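You operate a simulated robot arm through the tools that you are given. There is no shell and no other tool. Be economical: measure what you need, move in short steps, check, and stop when the job is done.

You are at the controls of a simulated robot arm. One attempt, no reset.

## Task
Raise the height gauge, draw both shims out and gauge the bare gap.
Fine: the red and the blue shim come all the way out; the gauge ends down with its reading.

The check looks at the end state, three seconds after you hand in, the way a careful person would. Anything else that was tipped, shoved, dropped, spilled or broken makes it a failure.

## Robot
A 7-joint arm with a two-finger parallel gripper on a trunk, on a base that drives. Base frame: it is fixed to the floor where the robot stands at the start and does not move with it; the origin is under the middle of the robot, x ahead of it, y to its left, z up. Units: cm, rad, N and s.
With the tool pointing down near the work surface it reaches from about 26 to 60 cm from the robot's upright axis, wherever it stands. Its first joint turns from -2.897 to 2.897 rad. Places, roughly: black shim [50, 20, 90]; blue shim [50, 20, 90]; height gauge [60, 20, 100]; red shim [50, 30, 90]. Payload 3.4 kg.
Tool frame: the origin (TCP) lies between the finger pads and is the grasp point; the fingertips stand 3 cm ahead of it; z points along the fingers, y is the line along which they close. The gripper opens to 9.4 cm. The fingers are 2.8 cm wide and 1 cm thick; the gripper's body (5 by 9.6 cm) begins 5.5 cm behind the TCP.
Orientation is that of the tool frame in the base frame, as a unit quaternion [w, x, y, z]. With the fingers straight down and closing along the base's y, the tool's x points along the base's -x, its y along +y and its z along -z.

## Interface
- The arm moves only by the tool move_arm. Its argument "deltas" is one flat list of numbers, 7 for each row, row after row: the shift along the tool's x, y, z in cm, then the turn, a rotation vector about the tool's x, y, z in rad, then the opening, from 0 (shut) to 1 (fully open). In form: [tx, ty, tz, wx, wy, wz, jaw, tx, ty, tz, wx, wy, wz, jaw, ...]. A call has 1 to 12 rows; each row is the pose to reach, as a shift and turn from the pose commanded when the call began, along the tool's axes at that moment. Rows are played at 5 a second. More than 5 cm and 0.15 rad between two rows, or a gripper value outside its range, and nothing of the call is played. A pose out of reach is approached as far as the arm can. The call stops where the force on the tool passes 50 N (or 10 N more than at its start, if that is more) or the arm is blocked; 0.2 s more then pass. The fingers move at their own pace (about 7.2 cm/s each) and stop on an object; they squeeze with about 40 N. The grip force told is the motor's: it shows also when the fingers shut on nothing. Time passes only in rows, and 0.2 s behind the last, so rows that repeat a pose let the fingers close. The reply holds the time, the measured pose of the TCP, the force on the tool along the base axes, the opening and the grip force, in the units named above and with some noise, with the torque about the TCP (base axes, N m) and any sound that the robot's microphone picked up.
- Cameras (640 x 400 px; columns grow to the right, rows downward): "scene" is now at [-0.63, 15.48, 162.05]; the picture's right is [0.02, -1.00, 0.00], its down [-0.80, -0.02, -0.60] and it looks along [0.59, 0.01, -0.80] (base axes); focal length 282 px, centre (320, 200). "wrist" rides on the gripper at [7.6, 1.4, -10.3] in the tool frame; the picture's right is [-0.18, 0.98, 0.00], its down [-0.75, -0.14, -0.64] and it looks along [-0.63, -0.12, 0.77] (tool axes); focal length 243 px, centre (320, 200). There is no depth. A picture from a camera that has moved, and an enlarged one, comes with that camera's place and axes in the base frame and with its lens. The place of the scene camera against the robot may be out by one fixed shift of up to 2.5 cm in any direction.
- grab_frame(camera): a new picture of that camera. It takes no simulated time.
- raise_lower(by): slides the trunk up (or, below 0, down) by that many cm; the arm and the scene camera ride with it, the base frame stays. It gives what a move gives, with no picture.
- roll_base(legs): drives the robot by 1 to 6 legs, each [ahead, left, turn to the left] in cm, cm and rad, along the robot's own axes; the way and the turn of a leg run together, so that a leg with both is an arc; at most 150 cm and 3.142 rad a leg. The arm and the cameras ride along, it lands a little off, and it stops where it bumps. It gives what a move gives.
- pan_tilt(pan, tilt): turns the head with the scene camera to pan (to the left, within 2.705 rad either way) and tilt (down, from -0.506 to 1.204), counted from straight ahead of the robot. It gives what a move gives.
- enlarge(camera, box): a new picture of the part [left, top, right, bottom] of that camera's present view, enlarged. It takes no simulated time.
- job_done(): hands the job in; it is judged then, once.

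Work in short steps. Places have to be worked out from the pictures, the camera data and where the tool is seen: move nearer, look again, correct. Check each grasp and each placing, and mend what went wrong. You have 120 turns and 78 pictures in all, those below and enlarged ones among them. Open the gripper and draw the arm clear of the work before you hand the job in, unless the task says otherwise; then end with one line.

The tools are called after "Request:" as name(argument=value, ...) on one line, values as JSON. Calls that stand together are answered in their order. move_arm: Moves the arm, as the interface text tells. Its arguments: {"type":"object","properties":{"deltas":{"type":"array"}},"required":["deltas"]} The other tools are called the same way: raise_lower (by) slides the trunk up or down; roll_base (legs) drives the base; pan_tilt (pan, tilt) turns the head that bears the scene camera; grab_frame (camera) takes a picture; enlarge (camera, box) takes an enlarged picture of a part of a camera's view; job_done () hands the job in.

At the start:

```text
t: 0.0
ee_pos: [25.29, 23.48, 130.08]
tcp_rot: [-0.001, -0.001, 1.0, -0.001]
contact_force: [0.2, 0.9, 0.5]
wrist_torque: [0.01, -0.03, 0.02]
finger_gap: 9.4
finger_force: 0.0
trunk travel left (down, up): [-30.0, 8.6]
robot x, y, heading: [0.01, -0.1, -0.001]
head pan, tilt: [0.023, 0.934]
```

scene: 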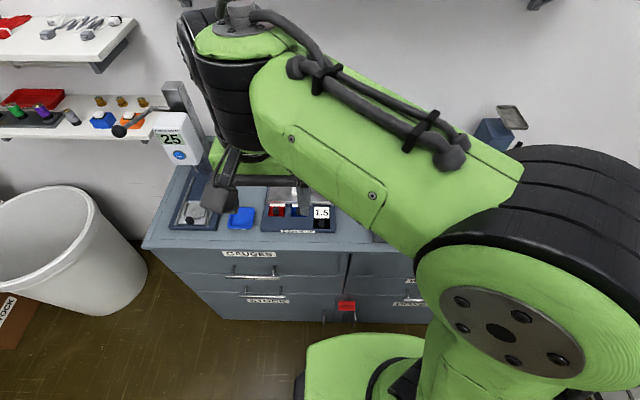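
wrist: 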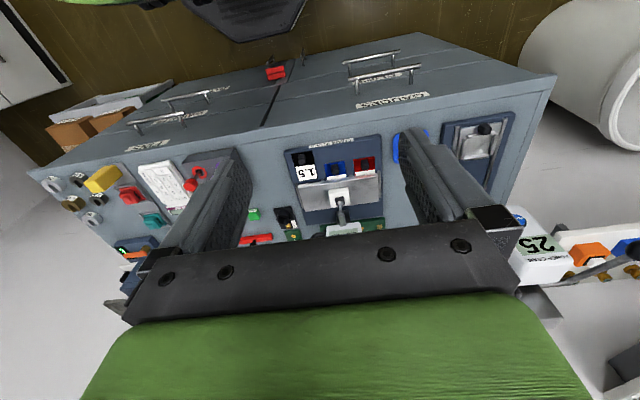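

The pictures show the bench with a shim fixture (black, blue, red) and a height gauge to its left. I enlarge both views to see the details.

Request:
enlarge(camera="scene", box=[100, 70, 360, 240])

Request:
enlarge(camera="wrist", box=[240, 100, 600, 300])

```text
2.35 times, centred on (230, 155) of scene
camera zoom: at [-0.63, 15.48, 162.05], right [0.02, -1.0, 0.0], down [-0.8, -0.02, -0.6], along [0.59, 0.01, -0.8], focal length 664 px, centre (532, 306)
```

zoom: 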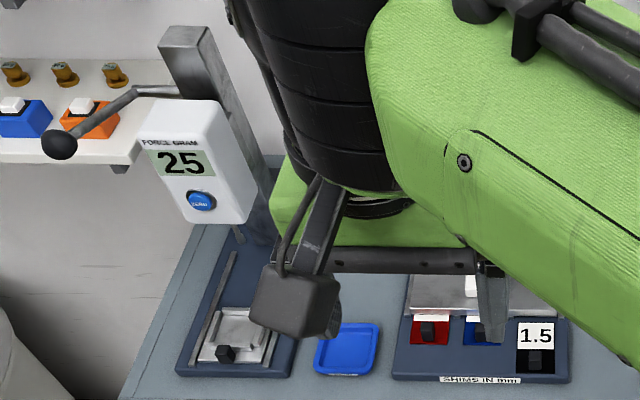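

```text
1.78 times, centred on (420, 200) of wrist
camera zoom: at [17.81, 24.77, 140.53], right [0.18, 0.98, 0.0], down [0.75, -0.14, 0.64], along [0.63, -0.12, -0.77], focal length 431 px, centre (142, 200)
```

zoom: 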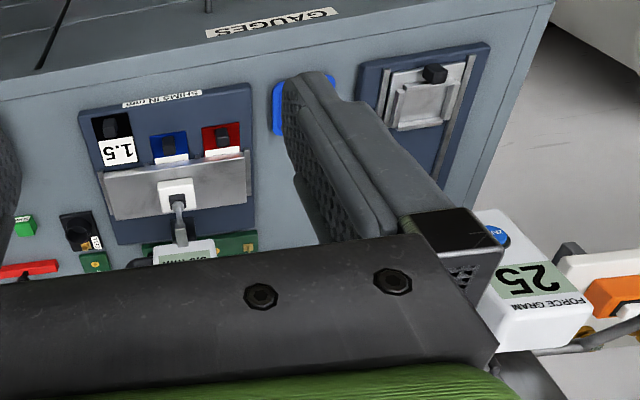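

The arm hides the gauge, so I swing the tool to the right at this height to clear the scene view.

Request:
move_arm(deltas=[0, -4, 0, 0, 0, 0, 1, 0, -8, 0, 0, 0, 0, 1, 0, -12, 0, 0, 0, 0, 1, 0, -16, 0, 0, 0, 0, 1, 0, -20, 0, 0, 0, 0, 1, 0, -24, 0, 0, 0, 0, 1, 0, -28, 0, 0, 0, 0, 1, 0, -32, 0, 0, 0, 0, 1, 0, -36, 0, 0, 0, 0, 1])

Request:
grab_frame(camera="scene")

```text
t: 2.0
ee_pos: [25.52, -12.66, 130.02]
tcp_rot: [0.0, 0.0, 1.0, 0.001]
contact_force: [-0.2, -0.3, 0.3]
wrist_torque: [-0.04, 0.0, -0.04]
finger_gap: 9.38
finger_force: 0.1
trunk travel left (down, up): [-30.0, 8.6]
robot x, y, heading: [0.43, -0.18, 0.0]
head pan, tilt: [0.023, 0.934]
```

```text
73 pictures are left
camera scene: at [-0.59, 15.34, 162.07], right [0.02, -1.0, 0.0], down [-0.8, -0.02, -0.59], along [0.59, 0.01, -0.8], focal length 282 px, centre (320, 200)
```

scene: 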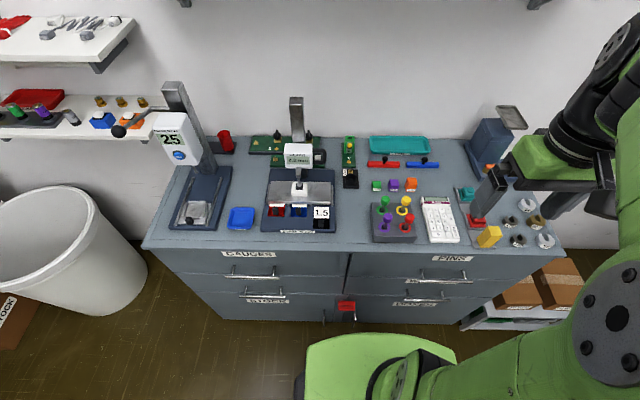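

Clear view now; I enlarge the height gauge fixture.

Request:
enlarge(camera="scene", box=[240, 90, 360, 240])

Request:
enlarge(camera="scene", box=[260, 130, 350, 240])

```text
2.67 times, centred on (300, 165) of scene
camera zoom: at [-0.59, 15.34, 162.07], right [0.02, -1.0, 0.0], down [-0.8, -0.02, -0.59], along [0.59, 0.01, -0.8], focal length 752 px, centre (373, 293)
```

zoom: 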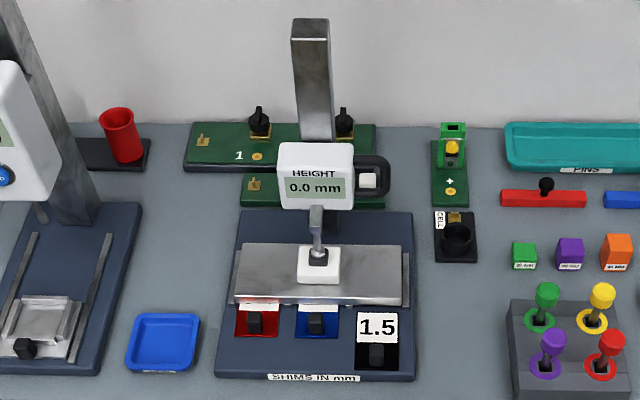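

```text
3.64 times, centred on (305, 185) of scene
camera zoom: at [-0.59, 15.34, 162.07], right [0.02, -1.0, 0.0], down [-0.8, -0.02, -0.59], along [0.59, 0.01, -0.8], focal length 1026 px, centre (374, 254)
```

zoom: 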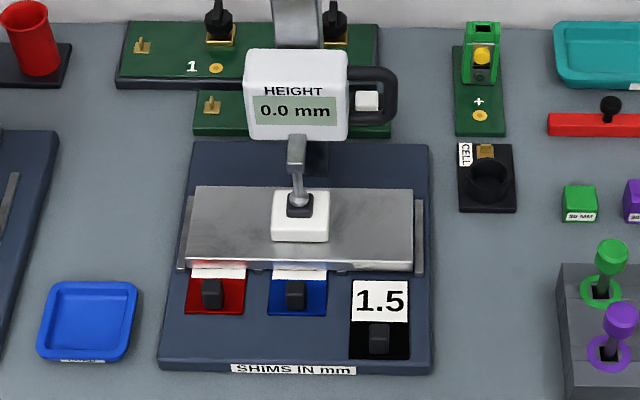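

The gauge head reads 0.0 mm, has a loop handle at its right, its foot sits on a white pad on a plate; red and blue shims stick out under the plate. I bring the tool (and wrist camera) nearer in front of the fixture.

Request:
move_arm(deltas=[-1.5, 3.6, 2, 0, 0, 0, 1, -3, 7.2, 4, 0, 0, 0, 1, -4.5, 10.8, 6, 0, 0, 0, 1, -6, 14.4, 8, 0, 0, 0, 1, -7.5, 18, 10, 0, 0, 0, 1, -9, 21.6, 12, 0, 0, 0, 1, -9, 25.2, 14, 0, 0, 0, 1, -9, 28.8, 16, 0, 0, 0, 1])

Request:
grab_frame(camera="wrist")

Request:
grab_frame(camera="scene")

```text
t: 3.8
ee_pos: [34.36, 16.71, 114.21]
tcp_rot: [0.0, 0.0, 1.0, -0.001]
contact_force: [0.2, 0.3, 0.9]
wrist_torque: [-0.01, 0.01, 0.03]
finger_gap: 9.41
finger_force: 0.0
trunk travel left (down, up): [-30.0, 8.6]
robot x, y, heading: [0.11, 0.31, 0.001]
head pan, tilt: [0.023, 0.934]
```

```text
70 pictures are left
camera wrist: at [26.8, 17.96, 124.61], right [0.18, 0.98, 0.0], down [0.75, -0.14, 0.64], along [0.63, -0.12, -0.77], focal length 243 px, centre (320, 200)
```

wrist: 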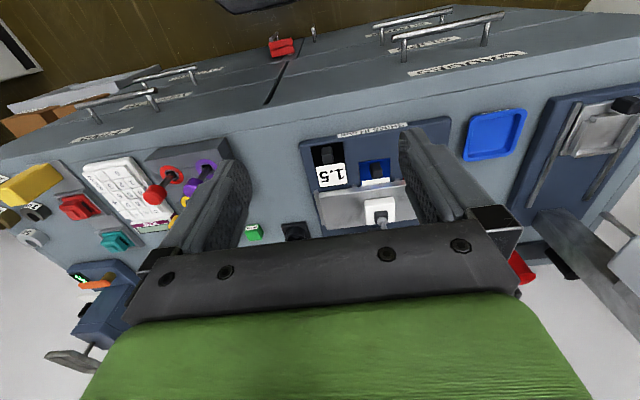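

```text
69 pictures are left
camera scene: at [-0.51, 15.64, 162.04], right [0.02, -1.0, 0.0], down [-0.8, -0.02, -0.59], along [0.59, 0.01, -0.8], focal length 282 px, centre (320, 200)
```

scene: 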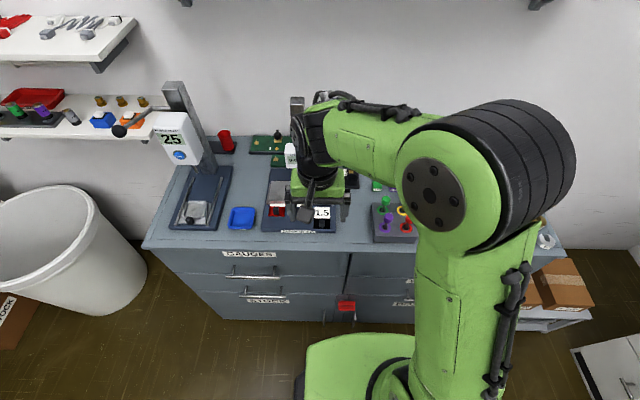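

I pull the arm to the right again so the scene camera can zoom tightly on the handle.

Request:
move_arm(deltas=[1.5, -4.5, -2, 0, 0, 0, 1, 3, -9, -4, 0, 0, 0, 1, 4.5, -13.5, -6, 0, 0, 0, 1, 6, -18, -8, 0, 0, 0, 1, 7.5, -22, -10, 0, 0, 0, 1, 9, -26, -12, 0, 0, 0, 1, 9, -29, -14, 0, 0, 0, 1])

Request:
enlarge(camera="scene", box=[274, 135, 338, 175])

Request:
enlarge(camera="scene", box=[258, 175, 346, 235])

```text
refused: row 1 steps farther than a row can; nothing moved
```

```text
10.00 times, centred on (306, 155) of scene
camera zoom: at [-0.51, 15.64, 162.04], right [0.02, -1.0, 0.0], down [-0.8, -0.02, -0.59], along [0.59, 0.01, -0.8], focal length 2820 px, centre (460, 650)
```

zoom: 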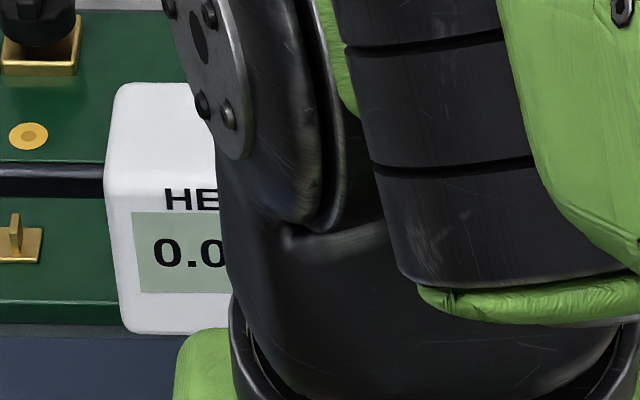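

```text
6.67 times, centred on (302, 205) of scene
camera zoom: at [-0.51, 15.64, 162.04], right [0.02, -1.0, 0.0], down [-0.8, -0.02, -0.59], along [0.59, 0.01, -0.8], focal length 1880 px, centre (440, 167)
```

zoom: 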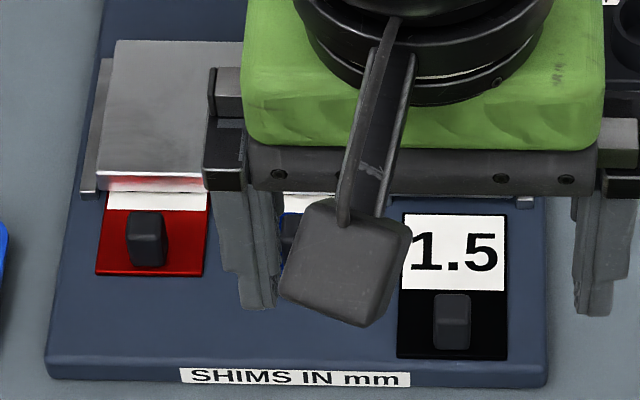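

That was refused (step over 5 cm); I repeat with smaller steps, then look.

Request:
move_arm(deltas=[1, -3.5, -2, 0, 0, 0, 1, 2, -7, -4, 0, 0, 0, 1, 3, -10.5, -6, 0, 0, 0, 1, 4, -14, -8, 0, 0, 0, 1, 5, -17.5, -10, 0, 0, 0, 1, 6, -21, -12, 0, 0, 0, 1, 7, -25, -13, 0, 0, 0, 1, 8, -29, -14, 0, 0, 0, 1])

Request:
enlarge(camera="scene", box=[274, 135, 338, 175])

Request:
enlarge(camera="scene", box=[258, 165, 346, 225])

```text
t: 5.6
ee_pos: [26.36, -13.01, 128.04]
tcp_rot: [0.0, -0.001, 1.0, 0.0]
contact_force: [-0.1, 0.2, 0.2]
wrist_torque: [0.0, 0.01, 0.01]
finger_gap: 9.39
finger_force: 0.0
trunk travel left (down, up): [-30.0, 8.6]
robot x, y, heading: [-0.09, 0.15, -0.004]
head pan, tilt: [0.023, 0.934]
```

```text
10.00 times, centred on (306, 155) of scene
camera zoom: at [-0.62, 15.33, 162.07], right [0.02, -1.0, 0.0], down [-0.8, -0.02, -0.6], along [0.59, 0.01, -0.8], focal length 2820 px, centre (460, 650)
```

zoom: 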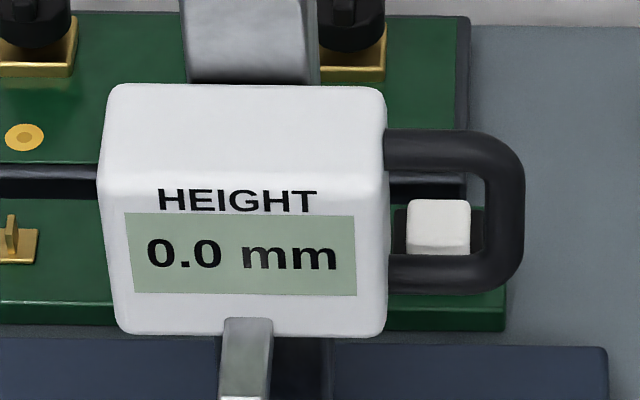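

```text
6.67 times, centred on (302, 195) of scene
camera zoom: at [-0.62, 15.33, 162.07], right [0.02, -1.0, 0.0], down [-0.8, -0.02, -0.6], along [0.59, 0.01, -0.8], focal length 1880 px, centre (440, 233)
```

zoom: 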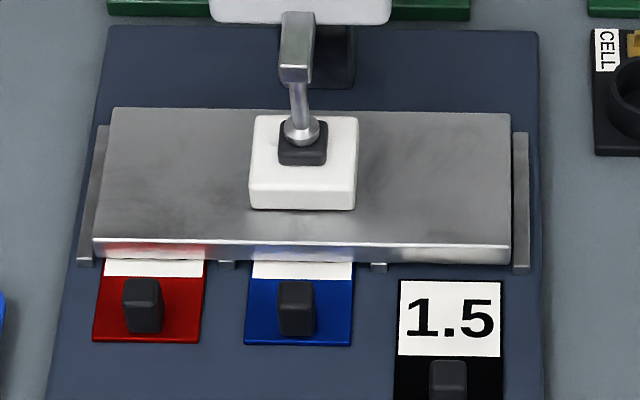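

The handle is a loop at the head's right; I need its plane and distance. I lower the trunk to get a second, flatter scene view.

Request:
raise_lower(by=-18)

Request:
pan_tilt(pan=0.0, tilt=0.7)

Request:
grab_frame(camera="scene")

```text
t: 7.6
ee_pos: [26.43, -12.81, 110.06]
tcp_rot: [0.0, 0.0, 1.0, 0.001]
contact_force: [0.0, 0.7, 1.0]
wrist_torque: [-0.01, -0.01, -0.01]
finger_gap: 9.41
finger_force: 0.0
trunk travel left (down, up): [-12.0, 26.6]
robot x, y, heading: [0.24, 0.24, -0.002]
head pan, tilt: [0.023, 0.934]
```

```text
t: 8.4
ee_pos: [26.41, -12.81, 110.08]
tcp_rot: [0.0, 0.0, 1.0, 0.0]
contact_force: [0.5, 1.3, -0.6]
wrist_torque: [0.0, -0.05, 0.03]
finger_gap: 9.4
finger_force: 0.0
trunk travel left (down, up): [-12.0, 26.6]
robot x, y, heading: [-0.1, 0.39, -0.002]
head pan, tilt: [0.0, 0.7]
```

```text
64 pictures are left
camera scene: at [0.5, 15.3, 145.97], right [0.0, -1.0, 0.0], down [-0.64, 0.0, -0.76], along [0.76, 0.0, -0.64], focal length 282 px, centre (320, 200)
```

scene: 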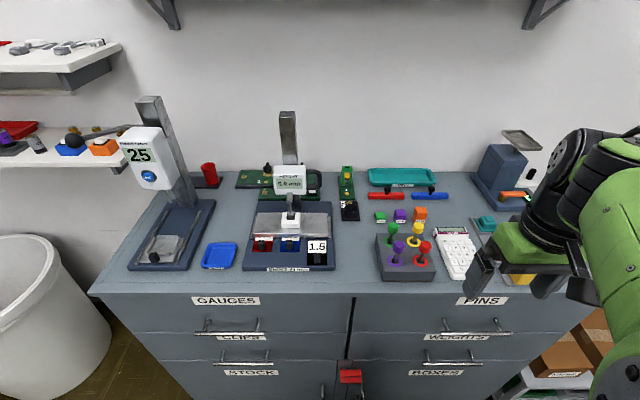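

Request:
enlarge(camera="scene", box=[248, 150, 344, 210])

Request:
enlarge(camera="scene", box=[236, 200, 348, 275])

```text
6.67 times, centred on (296, 180) of scene
camera zoom: at [0.5, 15.3, 145.97], right [0.0, -1.0, 0.0], down [-0.64, 0.0, -0.76], along [0.76, 0.0, -0.64], focal length 1880 px, centre (480, 333)
```

zoom: 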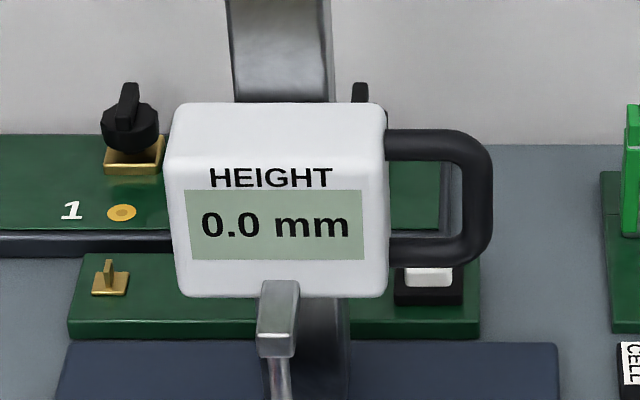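

```text
5.33 times, centred on (292, 238) of scene
camera zoom: at [0.5, 15.3, 145.97], right [0.0, -1.0, 0.0], down [-0.64, 0.0, -0.76], along [0.76, 0.0, -0.64], focal length 1504 px, centre (469, 0)
```

zoom: 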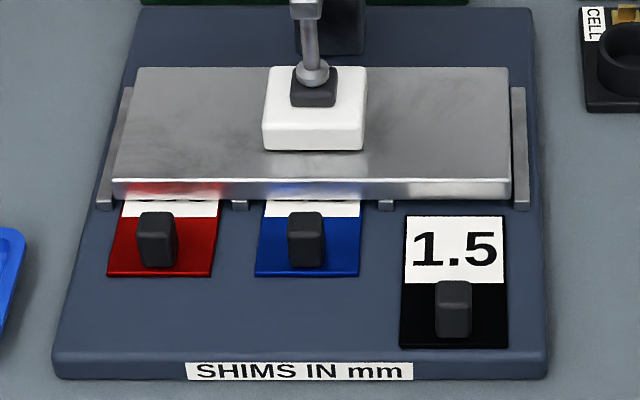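

The loop is a vertical loop around (60–62, 15, 103). That is at the edge of reach, so I drive the base left and a little ahead to be square to the fixture.

Request:
roll_base(legs=[[0, 18, 0], [3, 0, 0]])

Request:
grab_frame(camera="scene")

```text
t: 10.3
ee_pos: [29.55, 5.39, 110.04]
tcp_rot: [-0.001, 0.002, 1.0, 0.001]
contact_force: [1.0, 0.8, 0.9]
wrist_torque: [-0.02, 0.02, 0.02]
finger_gap: 9.4
finger_force: 0.2
trunk travel left (down, up): [-12.0, 26.6]
robot x, y, heading: [2.84, 18.32, -0.002]
head pan, tilt: [0.0, 0.7]
```

```text
61 pictures are left
camera scene: at [3.81, 33.54, 145.97], right [0.0, -1.0, 0.0], down [-0.65, 0.0, -0.76], along [0.76, 0.0, -0.65], focal length 282 px, centre (320, 200)
```

scene: 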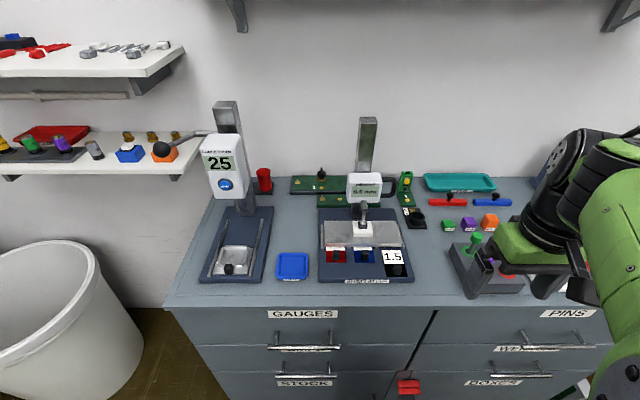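

Base moved without bump. I now pitch the tool forward (about 30° below horizontal) while moving toward a place right-front of the handle, to come at the loop's outer bar from the front; this also lets the wrist camera look at the gauge.

Request:
move_arm(deltas=[-2, 0.4, -0.3, 0, -0.13, 0, 1, -4, 0.8, -0.6, 0, -0.26, 0, 1, -6, 1.2, -0.9, 0, -0.39, 0, 1, -8, 1.6, -1.2, 0, -0.52, 0, 1, -10, 2, -1.5, 0, -0.65, 0, 1, -12, 2.4, -1.8, 0, -0.78, 0, 1, -14, 2.8, -2.1, 0, -0.91, 0, 1, -16, 3, -2.1, 0, -1.047, 0, 1])

Request:
grab_frame(camera="wrist")

Request:
grab_frame(camera="scene")

```text
t: 12.1
ee_pos: [45.27, 8.45, 112.16]
tcp_rot: [0.5, 0.001, 0.866, 0.0]
contact_force: [-0.5, 0.7, -0.6]
wrist_torque: [-0.01, -0.02, -0.01]
finger_gap: 9.38
finger_force: 0.1
trunk travel left (down, up): [-12.0, 26.6]
robot x, y, heading: [3.08, 18.17, -0.006]
head pan, tilt: [0.0, 0.7]
```

```text
60 pictures are left
camera wrist: at [32.73, 9.76, 110.85], right [0.1, 0.98, 0.16], down [-0.18, -0.14, 0.97], along [0.98, -0.12, 0.16], focal length 243 px, centre (320, 200)
```

wrist: 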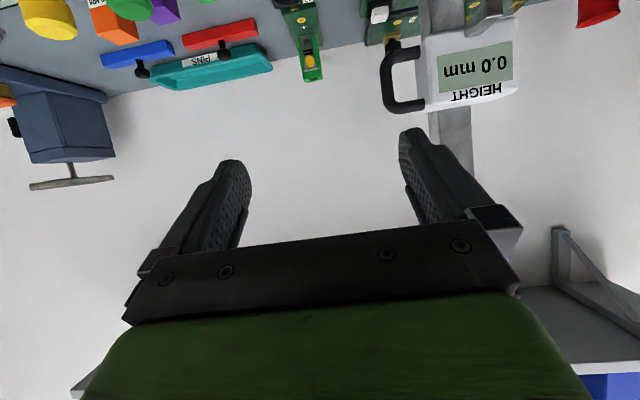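

```text
59 pictures are left
camera scene: at [3.63, 33.51, 145.98], right [0.0, -1.0, 0.0], down [-0.64, 0.0, -0.76], along [0.76, 0.0, -0.64], focal length 282 px, centre (320, 200)
```

scene: 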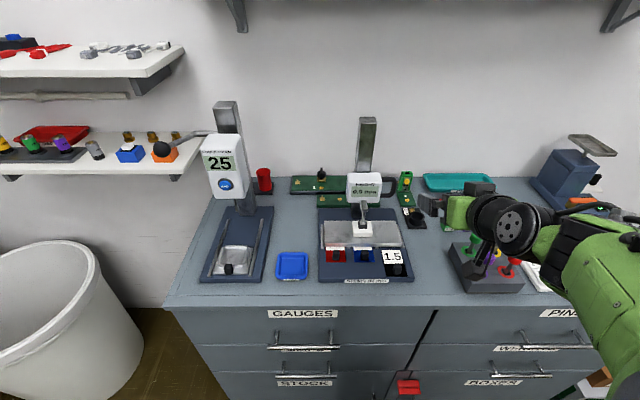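

Now the gauge and loop are well seen; the outer bar lies on a ray giving about (60.5, 15.3, 104). I narrow the jaws and close in along the line, stopping short, to triangulate.

Request:
move_arm(deltas=[0.64, 1.75, 2.4, 0, 0, 0, 0.45, 1.28, 3.5, 4.8, 0, 0, 0, 0.45, 1.92, 5.25, 7.2, 0, 0, 0, 0.45, 2.56, 7, 9.56, 0, 0, 0, 0.45])

Request:
grab_frame(camera="wrist")

Request:
enlarge(camera="scene", box=[300, 140, 444, 230])

```text
t: 13.1
ee_pos: [52.59, 15.45, 104.99]
tcp_rot: [0.5, 0.001, 0.866, -0.001]
contact_force: [0.1, -0.4, 0.0]
wrist_torque: [0.01, 0.01, 0.05]
finger_gap: 4.24
finger_force: 0.0
trunk travel left (down, up): [-12.0, 26.6]
robot x, y, heading: [3.06, 18.42, -0.001]
head pan, tilt: [0.0, 0.7]
```

```text
58 pictures are left
camera wrist: at [39.95, 16.73, 103.72], right [0.09, 0.98, 0.16], down [-0.18, -0.14, 0.97], along [0.98, -0.12, 0.16], focal length 243 px, centre (320, 200)
```

wrist: 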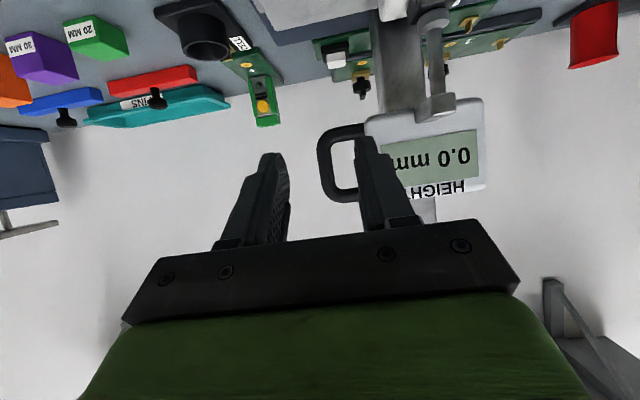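

```text
4.44 times, centred on (372, 185) of scene
camera zoom: at [3.66, 33.55, 145.97], right [0.0, -1.0, 0.0], down [-0.64, 0.0, -0.76], along [0.76, 0.0, -0.64], focal length 1254 px, centre (89, 267)
```

zoom: 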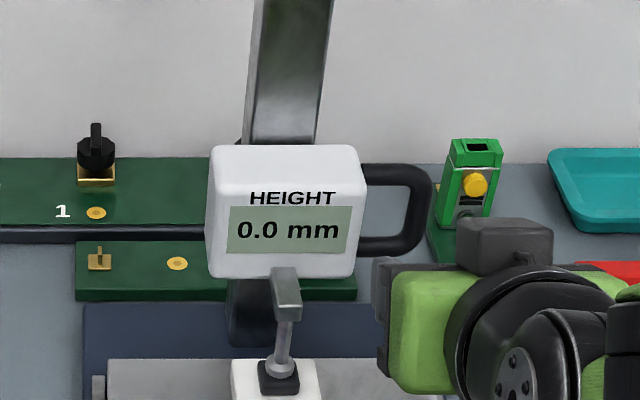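

Triangulation puts the outer bar at about (59.8, 15.2, 104.0), gap to head about 2.7 cm. I flatten the tool a little, narrow the jaws to 2.8 cm, and align on the loop's axis.

Request:
move_arm(deltas=[-0.67, -0.13, 0, 0, -0.1, 0, 0.3, -1.34, -0.25, -0.08, 0, -0.2, 0, 0.3, -1.34, -0.25, -0.08, 0, -0.2, 0, 0.3])

Request:
grab_frame(camera="wrist")

```text
t: 13.9
ee_pos: [52.96, 15.05, 106.37]
tcp_rot: [0.584, 0.001, 0.811, -0.001]
contact_force: [-0.4, 0.9, -0.1]
wrist_torque: [0.02, 0.04, -0.04]
finger_gap: 2.82
finger_force: 0.1
trunk travel left (down, up): [-12.0, 26.6]
robot x, y, heading: [3.48, 18.09, 0.001]
head pan, tilt: [0.0, 0.7]
```

```text
56 pictures are left
camera wrist: at [40.91, 16.4, 102.58], right [0.06, 0.98, 0.17], down [-0.37, -0.14, 0.92], along [0.93, -0.12, 0.36], focal length 243 px, centre (320, 200)
```

wrist: 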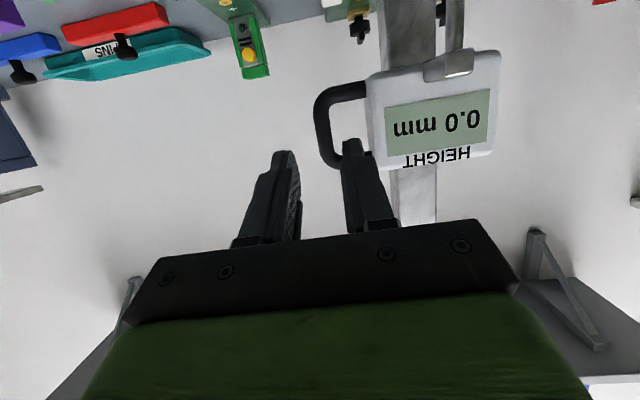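

Consistent: bar at y≈15.1, z≈103.9. I advance along the tool axis with one finger into the loop.

Request:
move_arm(deltas=[0, 0.05, 1.5, 0, 0, 0, 0.3, 0, 0.05, 3, 0, 0, 0, 0.3, 0, 0.05, 4.5, 0, 0, 0, 0.3])

Request:
grab_frame(camera="wrist")

```text
t: 14.7
ee_pos: [57.36, 15.05, 104.99]
tcp_rot: [0.583, 0.001, 0.812, -0.001]
contact_force: [-0.5, -0.5, -0.6]
wrist_torque: [0.02, -0.02, 0.01]
finger_gap: 2.78
finger_force: 0.0
trunk travel left (down, up): [-12.0, 26.6]
robot x, y, heading: [3.06, 18.24, -0.003]
head pan, tilt: [0.0, 0.7]
```

```text
55 pictures are left
camera wrist: at [45.2, 16.47, 101.17], right [0.06, 0.98, 0.17], down [-0.37, -0.14, 0.92], along [0.93, -0.12, 0.35], focal length 243 px, centre (320, 200)
```

wrist: 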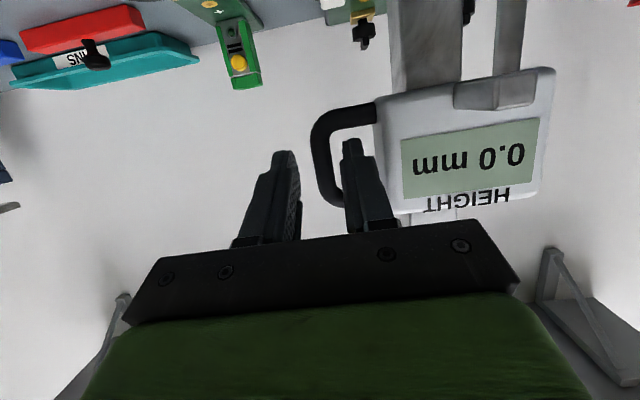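

Left finger is inside the loop with no contact. I advance the last 2.5 cm and close.

Request:
move_arm(deltas=[0, 0, 1.3, 0, 0, 0, 0.3, 0, 0, 2.5, 0, 0, 0, 0.3, 0, 0, 2.5, 0, 0, 0, 0, 0, 0, 2.5, 0, 0, 0, 0, 0, 0, 2.5, 0, 0, 0, 0])

Request:
enlarge(camera="wrist", box=[220, 0, 540, 250])

```text
t: 15.9
ee_pos: [59.58, 15.37, 104.14]
tcp_rot: [0.585, -0.001, 0.811, 0.001]
contact_force: [0.2, 11.0, 0.8]
wrist_torque: [0.05, -0.13, 0.09]
finger_gap: 1.57
finger_force: 45.2
trunk travel left (down, up): [-12.0, 26.6]
robot x, y, heading: [2.97, 18.13, -0.002]
head pan, tilt: [0.0, 0.7]
```

```text
1.60 times, centred on (380, 125) of wrist
camera zoom: at [47.57, 16.7, 100.38], right [0.06, 0.98, 0.17], down [-0.37, -0.14, 0.92], along [0.93, -0.12, 0.35], focal length 388 px, centre (224, 320)
```

zoom: 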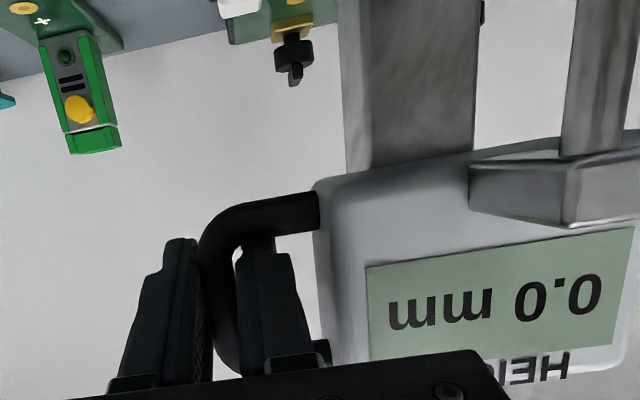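

Bar gripped (1.57 cm). I relieve the side load and lift 1.5 cm, watching force.

Request:
move_arm(deltas=[0, 0.25, 0, 0, 0, 0, 0, -0.47, 0.25, -0.16, 0, 0, 0, 0, -0.95, 0.25, -0.32, 0, 0, 0, 0, -1.42, 0.25, -0.48, 0, 0, 0, 0])

Request:
enlarge(camera="wrist", box=[220, 0, 540, 250])

Request:
enlarge(camera="scene", box=[300, 170, 444, 290])

```text
t: 16.9
ee_pos: [59.77, 15.43, 105.62]
tcp_rot: [0.582, 0.001, 0.813, -0.002]
contact_force: [-0.4, 6.2, -4.6]
wrist_torque: [-0.03, 0.38, 0.01]
finger_gap: 1.58
finger_force: 45.0
trunk travel left (down, up): [-12.0, 26.6]
robot x, y, heading: [3.26, 18.12, -0.001]
head pan, tilt: [0.0, 0.7]
```

```text
1.60 times, centred on (380, 125) of wrist
camera zoom: at [47.56, 16.75, 101.85], right [0.06, 0.98, 0.17], down [-0.37, -0.14, 0.92], along [0.93, -0.12, 0.35], focal length 388 px, centre (224, 320)
```

zoom: 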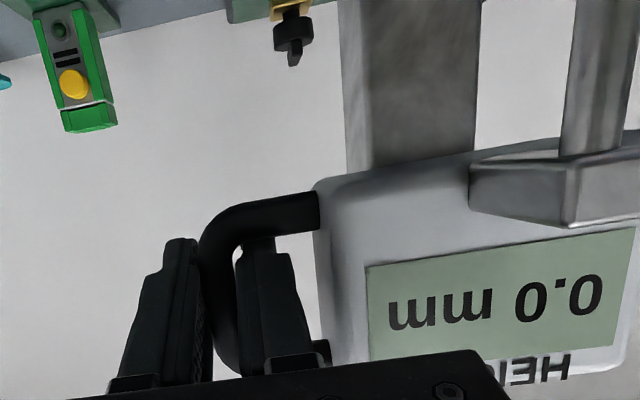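

```text
3.33 times, centred on (372, 230) of scene
camera zoom: at [3.65, 33.62, 145.96], right [0.0, -1.0, 0.0], down [-0.64, 0.0, -0.76], along [0.76, 0.0, -0.64], focal length 940 px, centre (147, 100)
```

zoom: 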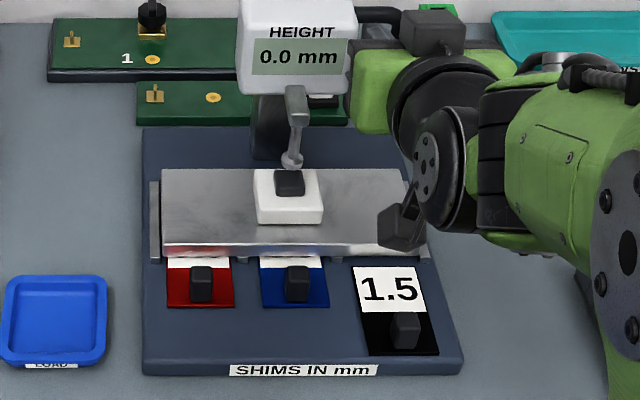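

The head rises easily and the foot is clear of the white block. I lift 3.5 cm more.

Request:
move_arm(deltas=[-0.7, 0, -0.23, 0, 0, 0, 0, -1.4, 0, -0.47, 0, 0, 0, 0, -2.1, 0, -0.7, 0, 0, 0, 0, -2.8, 0, -0.94, 0, 0, 0, 0, -3.3, 0, -1.11, 0, 0, 0, 0])

```text
t: 18.1
ee_pos: [59.63, 15.35, 108.48]
tcp_rot: [0.576, 0.001, 0.818, -0.001]
contact_force: [-6.3, 7.3, -35.6]
wrist_torque: [-0.14, 0.06, 0.02]
finger_gap: 1.63
finger_force: 45.1
trunk travel left (down, up): [-12.0, 26.6]
robot x, y, heading: [3.02, 18.19, -0.006]
head pan, tilt: [0.0, 0.7]
```

A 36 N pull shows I've hit the upper stop (lift ≈ 4.3 cm). I back down 0.9 cm, and check the force before letting go.

Request:
move_arm(deltas=[0.43, 0, 0.15, 0, 0, 0, 0, 0.86, 0, 0.29, 0, 0, 0, 0, 0.86, 0, 0.29, 0, 0, 0, 0])

Request:
enlarge(camera="scene", box=[300, 150, 444, 250])

```text
t: 18.9
ee_pos: [59.82, 15.49, 108.58]
tcp_rot: [0.586, 0.0, 0.811, -0.001]
contact_force: [0.3, 8.0, -1.2]
wrist_torque: [-0.29, 1.28, -0.04]
finger_gap: 1.6
finger_force: 45.3
trunk travel left (down, up): [-12.0, 26.6]
robot x, y, heading: [3.2, 17.96, -0.008]
head pan, tilt: [0.0, 0.7]
```

```text
4.00 times, centred on (372, 200) of scene
camera zoom: at [3.63, 33.68, 145.97], right [0.0, -1.0, 0.0], down [-0.64, 0.0, -0.76], along [0.76, 0.0, -0.64], focal length 1128 px, centre (112, 200)
```

zoom: 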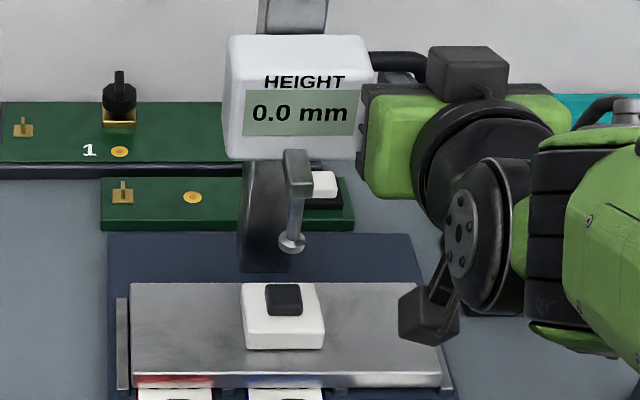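

Head is about 4.4 cm up and the load is gone. I open slightly and see whether it stays up.

Request:
move_arm(deltas=[0, 0, 0, 0, 0, 0, 0.2, 0, -0.3, 0, 0, 0, 0, 0.3, 0, -0.3, 0, 0, 0, 0, 0.3])

Request:
enlarge(camera="scene", box=[300, 150, 444, 250])

Request:
enlarge(camera="wrist", box=[220, 0, 540, 250])

```text
t: 19.7
ee_pos: [59.69, 14.92, 108.22]
tcp_rot: [0.585, 0.002, 0.811, -0.001]
contact_force: [0.4, -1.1, 0.0]
wrist_torque: [-0.01, -0.02, 0.0]
finger_gap: 2.81
finger_force: 0.1
trunk travel left (down, up): [-12.0, 26.6]
robot x, y, heading: [2.96, 18.56, -0.004]
head pan, tilt: [0.0, 0.7]
```

```text
4.00 times, centred on (372, 200) of scene
camera zoom: at [3.58, 33.5, 145.98], right [0.0, -1.0, 0.0], down [-0.64, 0.0, -0.76], along [0.76, 0.0, -0.64], focal length 1128 px, centre (112, 200)
```

zoom: 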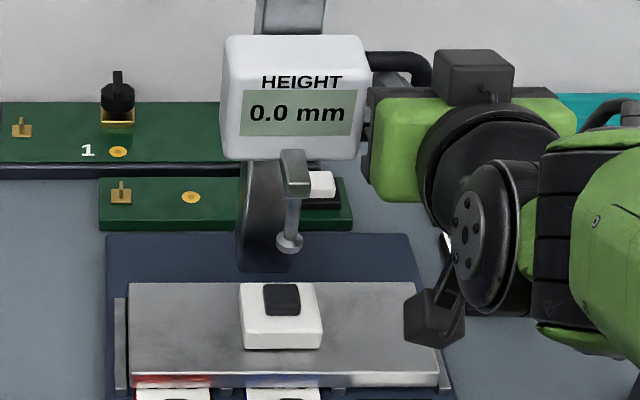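

```text
1.60 times, centred on (380, 125) of wrist
camera zoom: at [47.58, 16.29, 104.46], right [0.06, 0.98, 0.17], down [-0.37, -0.14, 0.92], along [0.93, -0.12, 0.35], focal length 388 px, centre (224, 320)
```

zoom: 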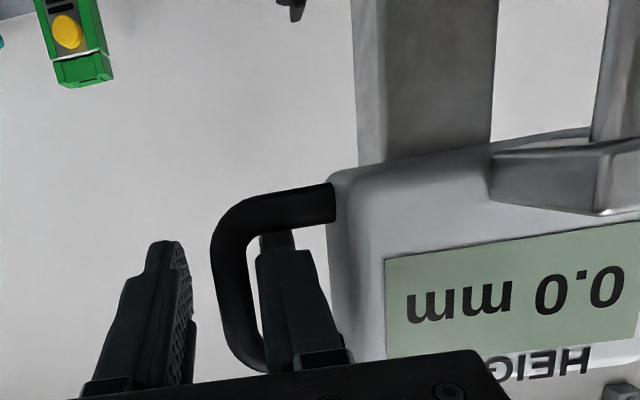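

It stays up. I back out along the tool axis, clear of the loop.

Request:
move_arm(deltas=[0, 0.1, -2, 0, 0, 0, 0.3, 0, 0.1, -4, 0, 0, 0, 0.3, 0, 0.1, -6.5, 0, 0, 0, 0.3, 0, 0.1, -9, 0, 0, 0, 0.3])

Request:
move_arm(deltas=[0.2, 0.7, -1, 0, 0.125, 0, 0.5, 0.4, 1.4, -2, 0, 0.25, 0, 0.5, 0.6, 2.1, -3, 0, 0.375, 0, 0.5, 0.8, 2.8, -4, 0, 0.5, 0, 0.5, 1, 3.5, -5, 0, 0.625, 0, 0.5, 1.2, 4.2, -6, 0, 0.75, 0, 0.5, 1.4, 4.9, -7, 0, 0.875, 0, 0.5, 1.6, 5.6, -8, 0, 1.0, 0, 0.5, 1.8, 6.3, -9, 0, 1.125, 0, 0.5, 2, 7, -10, 0, 1.247, 0, 0.5])

Request:
grab_frame(camera="wrist")

Request:
grab_frame(camera="scene")

```text
t: 20.7
ee_pos: [50.73, 15.21, 111.23]
tcp_rot: [0.584, 0.001, 0.812, -0.001]
contact_force: [-0.6, -0.4, 0.0]
wrist_torque: [-0.02, 0.01, 0.01]
finger_gap: 2.85
finger_force: 0.1
trunk travel left (down, up): [-12.0, 26.6]
robot x, y, heading: [3.24, 18.38, -0.006]
head pan, tilt: [0.0, 0.7]
```

```text
t: 22.9
ee_pos: [41.03, 22.18, 112.35]
tcp_rot: [-0.002, 0.001, 1.0, 0.0]
contact_force: [0.5, 1.1, 0.0]
wrist_torque: [0.0, -0.04, -0.01]
finger_gap: 4.72
finger_force: 0.0
trunk travel left (down, up): [-12.0, 26.6]
robot x, y, heading: [3.26, 18.33, -0.008]
head pan, tilt: [0.0, 0.7]
```

```text
48 pictures are left
camera wrist: at [33.48, 23.42, 122.79], right [0.19, 0.98, 0.0], down [0.76, -0.14, 0.64], along [0.63, -0.12, -0.77], focal length 243 px, centre (320, 200)
```

wrist: 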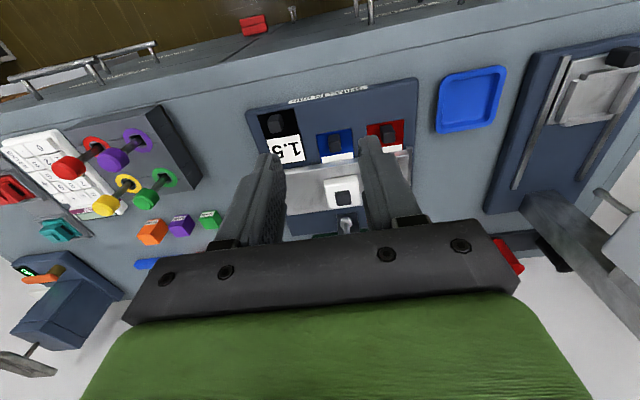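

```text
47 pictures are left
camera scene: at [3.63, 33.54, 145.97], right [0.0, -1.0, 0.0], down [-0.64, 0.0, -0.76], along [0.76, 0.0, -0.64], focal length 282 px, centre (320, 200)
```

scene: 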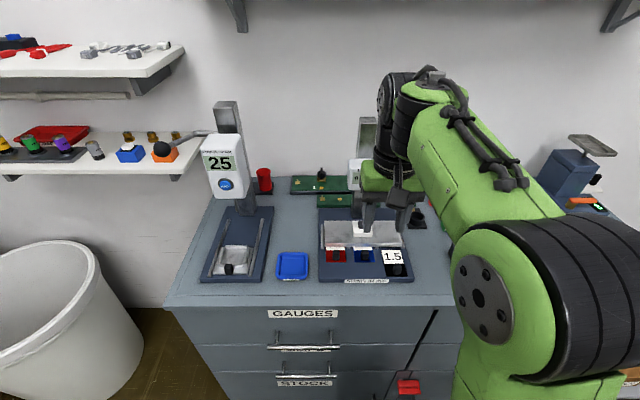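

Now the shim tabs are in view; I enlarge for accurate positions.

Request:
enlarge(camera="wrist", box=[240, 70, 432, 190])

```text
3.33 times, centred on (336, 130) of wrist
camera zoom: at [33.48, 23.42, 122.79], right [0.19, 0.98, 0.0], down [0.76, -0.14, 0.64], along [0.63, -0.12, -0.77], focal length 809 px, centre (267, 433)
```

zoom: 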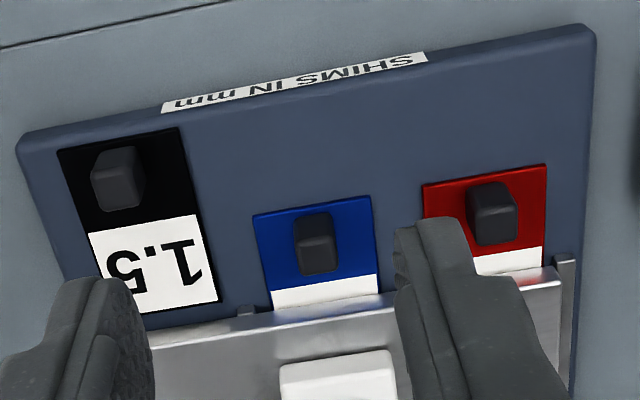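

Tabs: red ≈ (49.2, 29.65), blue ≈ (49.2, 22.4), height ≈ 91.5. I move above red and down to tips at 96.

Request:
move_arm(deltas=[-1, 2.5, 2.5, 0, 0, 0, 0.5, -3, 5, 5, 0, 0, 0, 0.5, -5, 7.5, 7.5, 0, 0, 0, 0.5, -6.5, 7.5, 10.5, 0, 0, 0, 0.5, -8, 7.5, 13.3, 0, 0, 0, 0.5])

Request:
enlarge(camera="wrist", box=[200, 40, 456, 200])

Request:
enlarge(camera="scene", box=[290, 160, 434, 290])

```text
t: 24.1
ee_pos: [49.23, 29.71, 99.04]
tcp_rot: [0.0, 0.002, 1.0, 0.0]
contact_force: [0.0, 0.8, -0.5]
wrist_torque: [0.01, 0.02, -0.04]
finger_gap: 4.71
finger_force: 0.1
trunk travel left (down, up): [-12.0, 26.6]
robot x, y, heading: [2.82, 18.12, -0.008]
head pan, tilt: [0.0, 0.7]
```

```text
2.50 times, centred on (328, 120) of wrist
camera zoom: at [41.64, 31.03, 109.45], right [0.19, 0.98, 0.0], down [0.75, -0.14, 0.64], along [0.63, -0.12, -0.77], focal length 606 px, centre (300, 400)
```

zoom: 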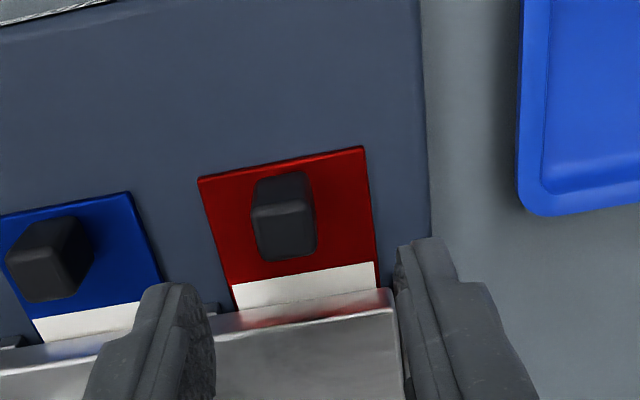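

```text
3.08 times, centred on (362, 225) of scene
camera zoom: at [3.66, 33.55, 145.97], right [0.0, -1.0, 0.0], down [-0.64, 0.0, -0.76], along [0.76, 0.0, -0.64], focal length 868 px, centre (191, 123)
```

zoom: 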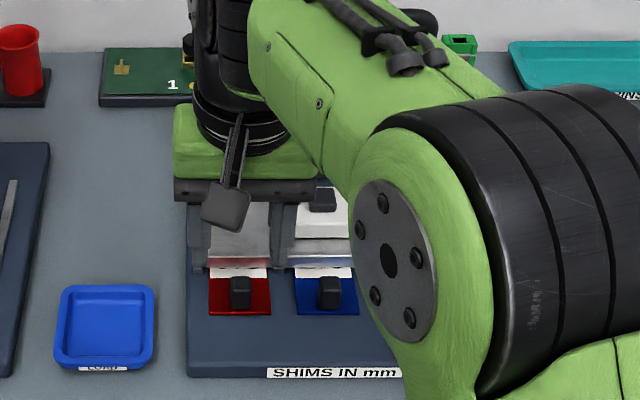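

Stereo from the two wrist views puts the red shim's surface at z≈92.1 and its tab at (48.4, 29.3, 93.2). I shift over it and go down to tips ≈ 92.9.

Request:
move_arm(deltas=[0.9, -0.4, 0, 0, 0, 0, 0.45, 0.9, -0.4, 1.2, 0, 0, 0, 0.45, 0.9, -0.4, 2.2, 0, 0, 0, 0.45, 0.9, -0.4, 3.1, 0, 0, 0, 0.45])

Request:
grab_frame(camera="wrist")

Request:
enlarge(camera="scene", box=[310, 200, 406, 280])

```text
t: 25.1
ee_pos: [48.14, 29.28, 95.96]
tcp_rot: [-0.002, 0.001, 1.0, 0.0]
contact_force: [0.1, -0.6, 0.2]
wrist_torque: [-0.01, 0.0, 0.04]
finger_gap: 4.25
finger_force: 0.1
trunk travel left (down, up): [-12.0, 26.6]
robot x, y, heading: [3.36, 18.36, -0.003]
head pan, tilt: [0.0, 0.7]
```

```text
43 pictures are left
camera wrist: at [40.52, 30.56, 106.38], right [0.19, 0.98, 0.0], down [0.75, -0.14, 0.64], along [0.63, -0.12, -0.77], focal length 243 px, centre (320, 200)
```

wrist: 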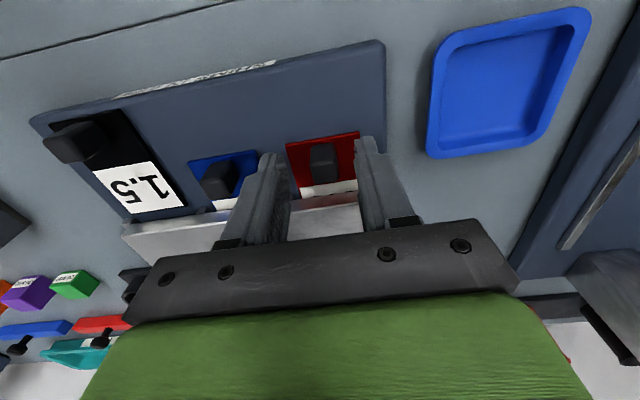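

```text
5.00 times, centred on (358, 240) of scene
camera zoom: at [3.59, 33.53, 145.97], right [0.0, -1.0, 0.0], down [-0.64, 0.0, -0.76], along [0.76, 0.0, -0.64], focal length 1410 px, centre (130, 0)
```

zoom: 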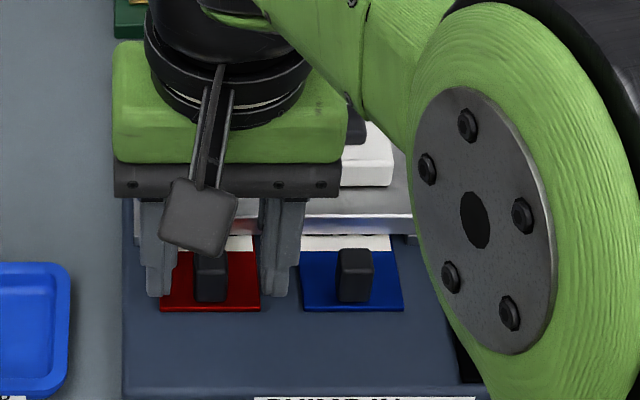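

Fingertips straddle the tab. I lower 0.3 cm more and close.

Request:
move_arm(deltas=[0, 0, 0.3, 0, 0, 0, 0.45, 0, 0, 0.3, 0, 0, 0, 0, 0, 0, 0.3, 0, 0, 0, 0, 0, 0, 0.3, 0, 0, 0, 0])

Request:
enlarge(camera="wrist", box=[200, 80, 456, 240])

```text
t: 26.1
ee_pos: [48.03, 29.56, 95.8]
tcp_rot: [0.001, -0.001, 1.0, -0.001]
contact_force: [0.8, 12.6, -0.2]
wrist_torque: [0.33, -0.12, 0.07]
finger_gap: 1.56
finger_force: 45.6
trunk travel left (down, up): [-12.0, 26.6]
robot x, y, heading: [2.88, 17.98, -0.002]
head pan, tilt: [0.0, 0.7]
```

```text
2.50 times, centred on (328, 160) of wrist
camera zoom: at [40.45, 30.78, 106.09], right [0.18, 0.98, 0.0], down [0.75, -0.14, 0.64], along [0.63, -0.12, -0.77], focal length 606 px, centre (300, 300)
```

zoom: 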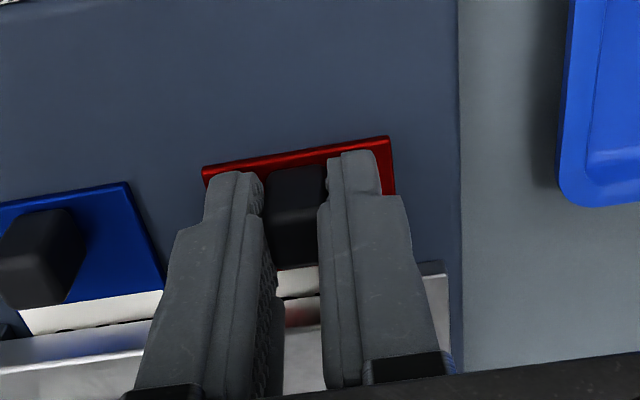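

Tab held. I relieve the side load and draw the shim straight toward the robot, 3 cm first.

Request:
move_arm(deltas=[0, 0.25, 0.3, 0, 0, 0, 0, 0.5, 0.25, 0.3, 0, 0, 0, 0, 1, 0.25, 0.3, 0, 0, 0, 0, 1.5, 0.25, 0.3, 0, 0, 0, 0, 2, 0.25, 0.3, 0, 0, 0, 0, 2.5, 0.25, 0.3, 0, 0, 0, 0, 3, 0.25, 0.3, 0, 0, 0, 0])

Request:
grab_frame(camera="wrist")

Request:
enlarge(camera="scene", box=[290, 190, 434, 290])

```text
t: 27.7
ee_pos: [45.07, 29.48, 95.55]
tcp_rot: [0.003, 0.002, 1.0, 0.0]
contact_force: [-0.5, 3.0, 34.5]
wrist_torque: [0.03, -0.28, 0.09]
finger_gap: 1.54
finger_force: 45.3
trunk travel left (down, up): [-12.0, 26.6]
robot x, y, heading: [2.91, 18.24, -0.009]
head pan, tilt: [0.0, 0.7]
```

```text
40 pictures are left
camera wrist: at [37.34, 30.82, 105.94], right [0.19, 0.98, 0.0], down [0.75, -0.14, 0.65], along [0.63, -0.12, -0.76], focal length 243 px, centre (320, 200)
```

wrist: 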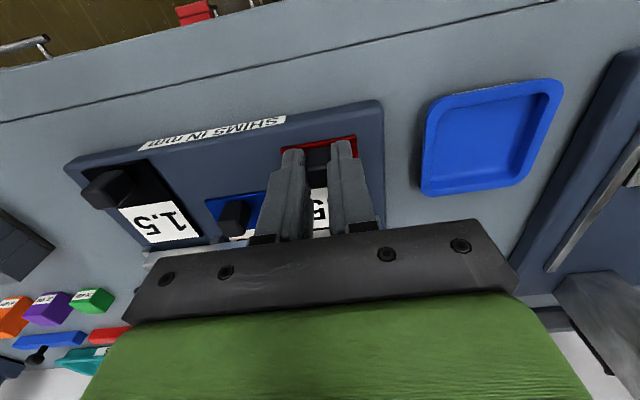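

```text
4.00 times, centred on (362, 240) of scene
camera zoom: at [3.25, 33.49, 145.99], right [0.0, -1.0, 0.0], down [-0.64, 0.0, -0.77], along [0.77, 0.0, -0.64], focal length 1128 px, centre (152, 40)
```

zoom: 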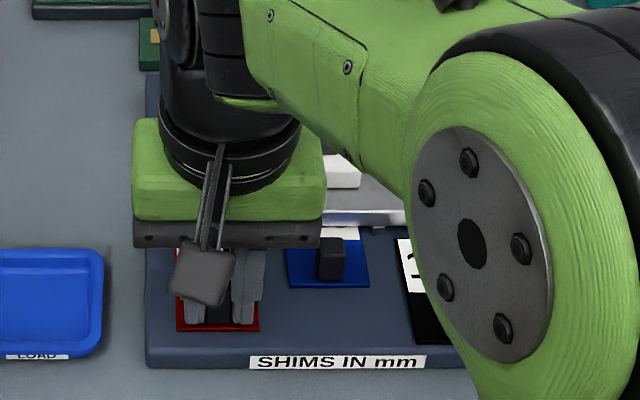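

The shim follows; I had stacked an extra 0.3 cm downward, pressing with 34 N. I raise that off and pull 1.5 cm more.

Request:
move_arm(deltas=[0, 0, -0.35, 0, 0, 0, 0, 0.5, 0, -0.35, 0, 0, 0, 0, 1, 0, -0.35, 0, 0, 0, 0, 1.5, 0, -0.35, 0, 0, 0, 0])

Request:
grab_frame(camera="wrist")

Request:
enlarge(camera="scene", box=[290, 190, 434, 290])

```text
t: 28.7
ee_pos: [43.96, 29.44, 95.57]
tcp_rot: [-0.001, 0.003, 1.0, 0.0]
contact_force: [15.7, -0.1, -11.4]
wrist_torque: [0.01, 0.75, 0.15]
finger_gap: 1.53
finger_force: 45.6
trunk travel left (down, up): [-12.0, 26.6]
robot x, y, heading: [3.08, 18.36, 0.0]
head pan, tilt: [0.0, 0.7]
```

```text
38 pictures are left
camera wrist: at [36.49, 30.84, 105.99], right [0.19, 0.98, 0.0], down [0.76, -0.14, 0.64], along [0.63, -0.12, -0.77], focal length 243 px, centre (320, 200)
```

wrist: 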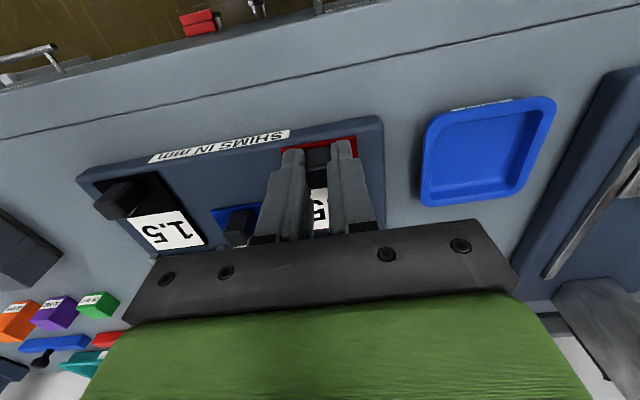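

```text
4.00 times, centred on (362, 240) of scene
camera zoom: at [4.0, 33.54, 145.95], right [0.0, -1.0, 0.0], down [-0.65, 0.0, -0.76], along [0.76, 0.0, -0.65], focal length 1128 px, centre (152, 40)
```

zoom: 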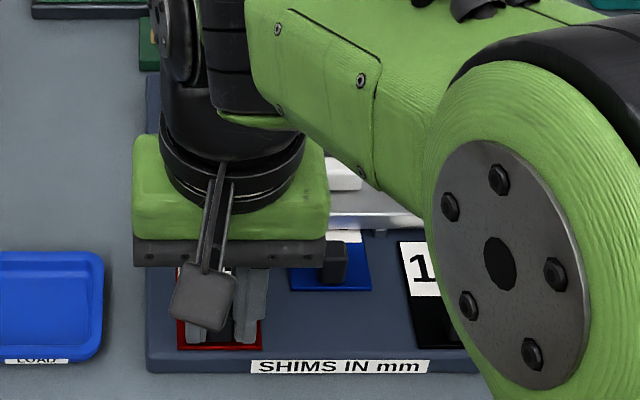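

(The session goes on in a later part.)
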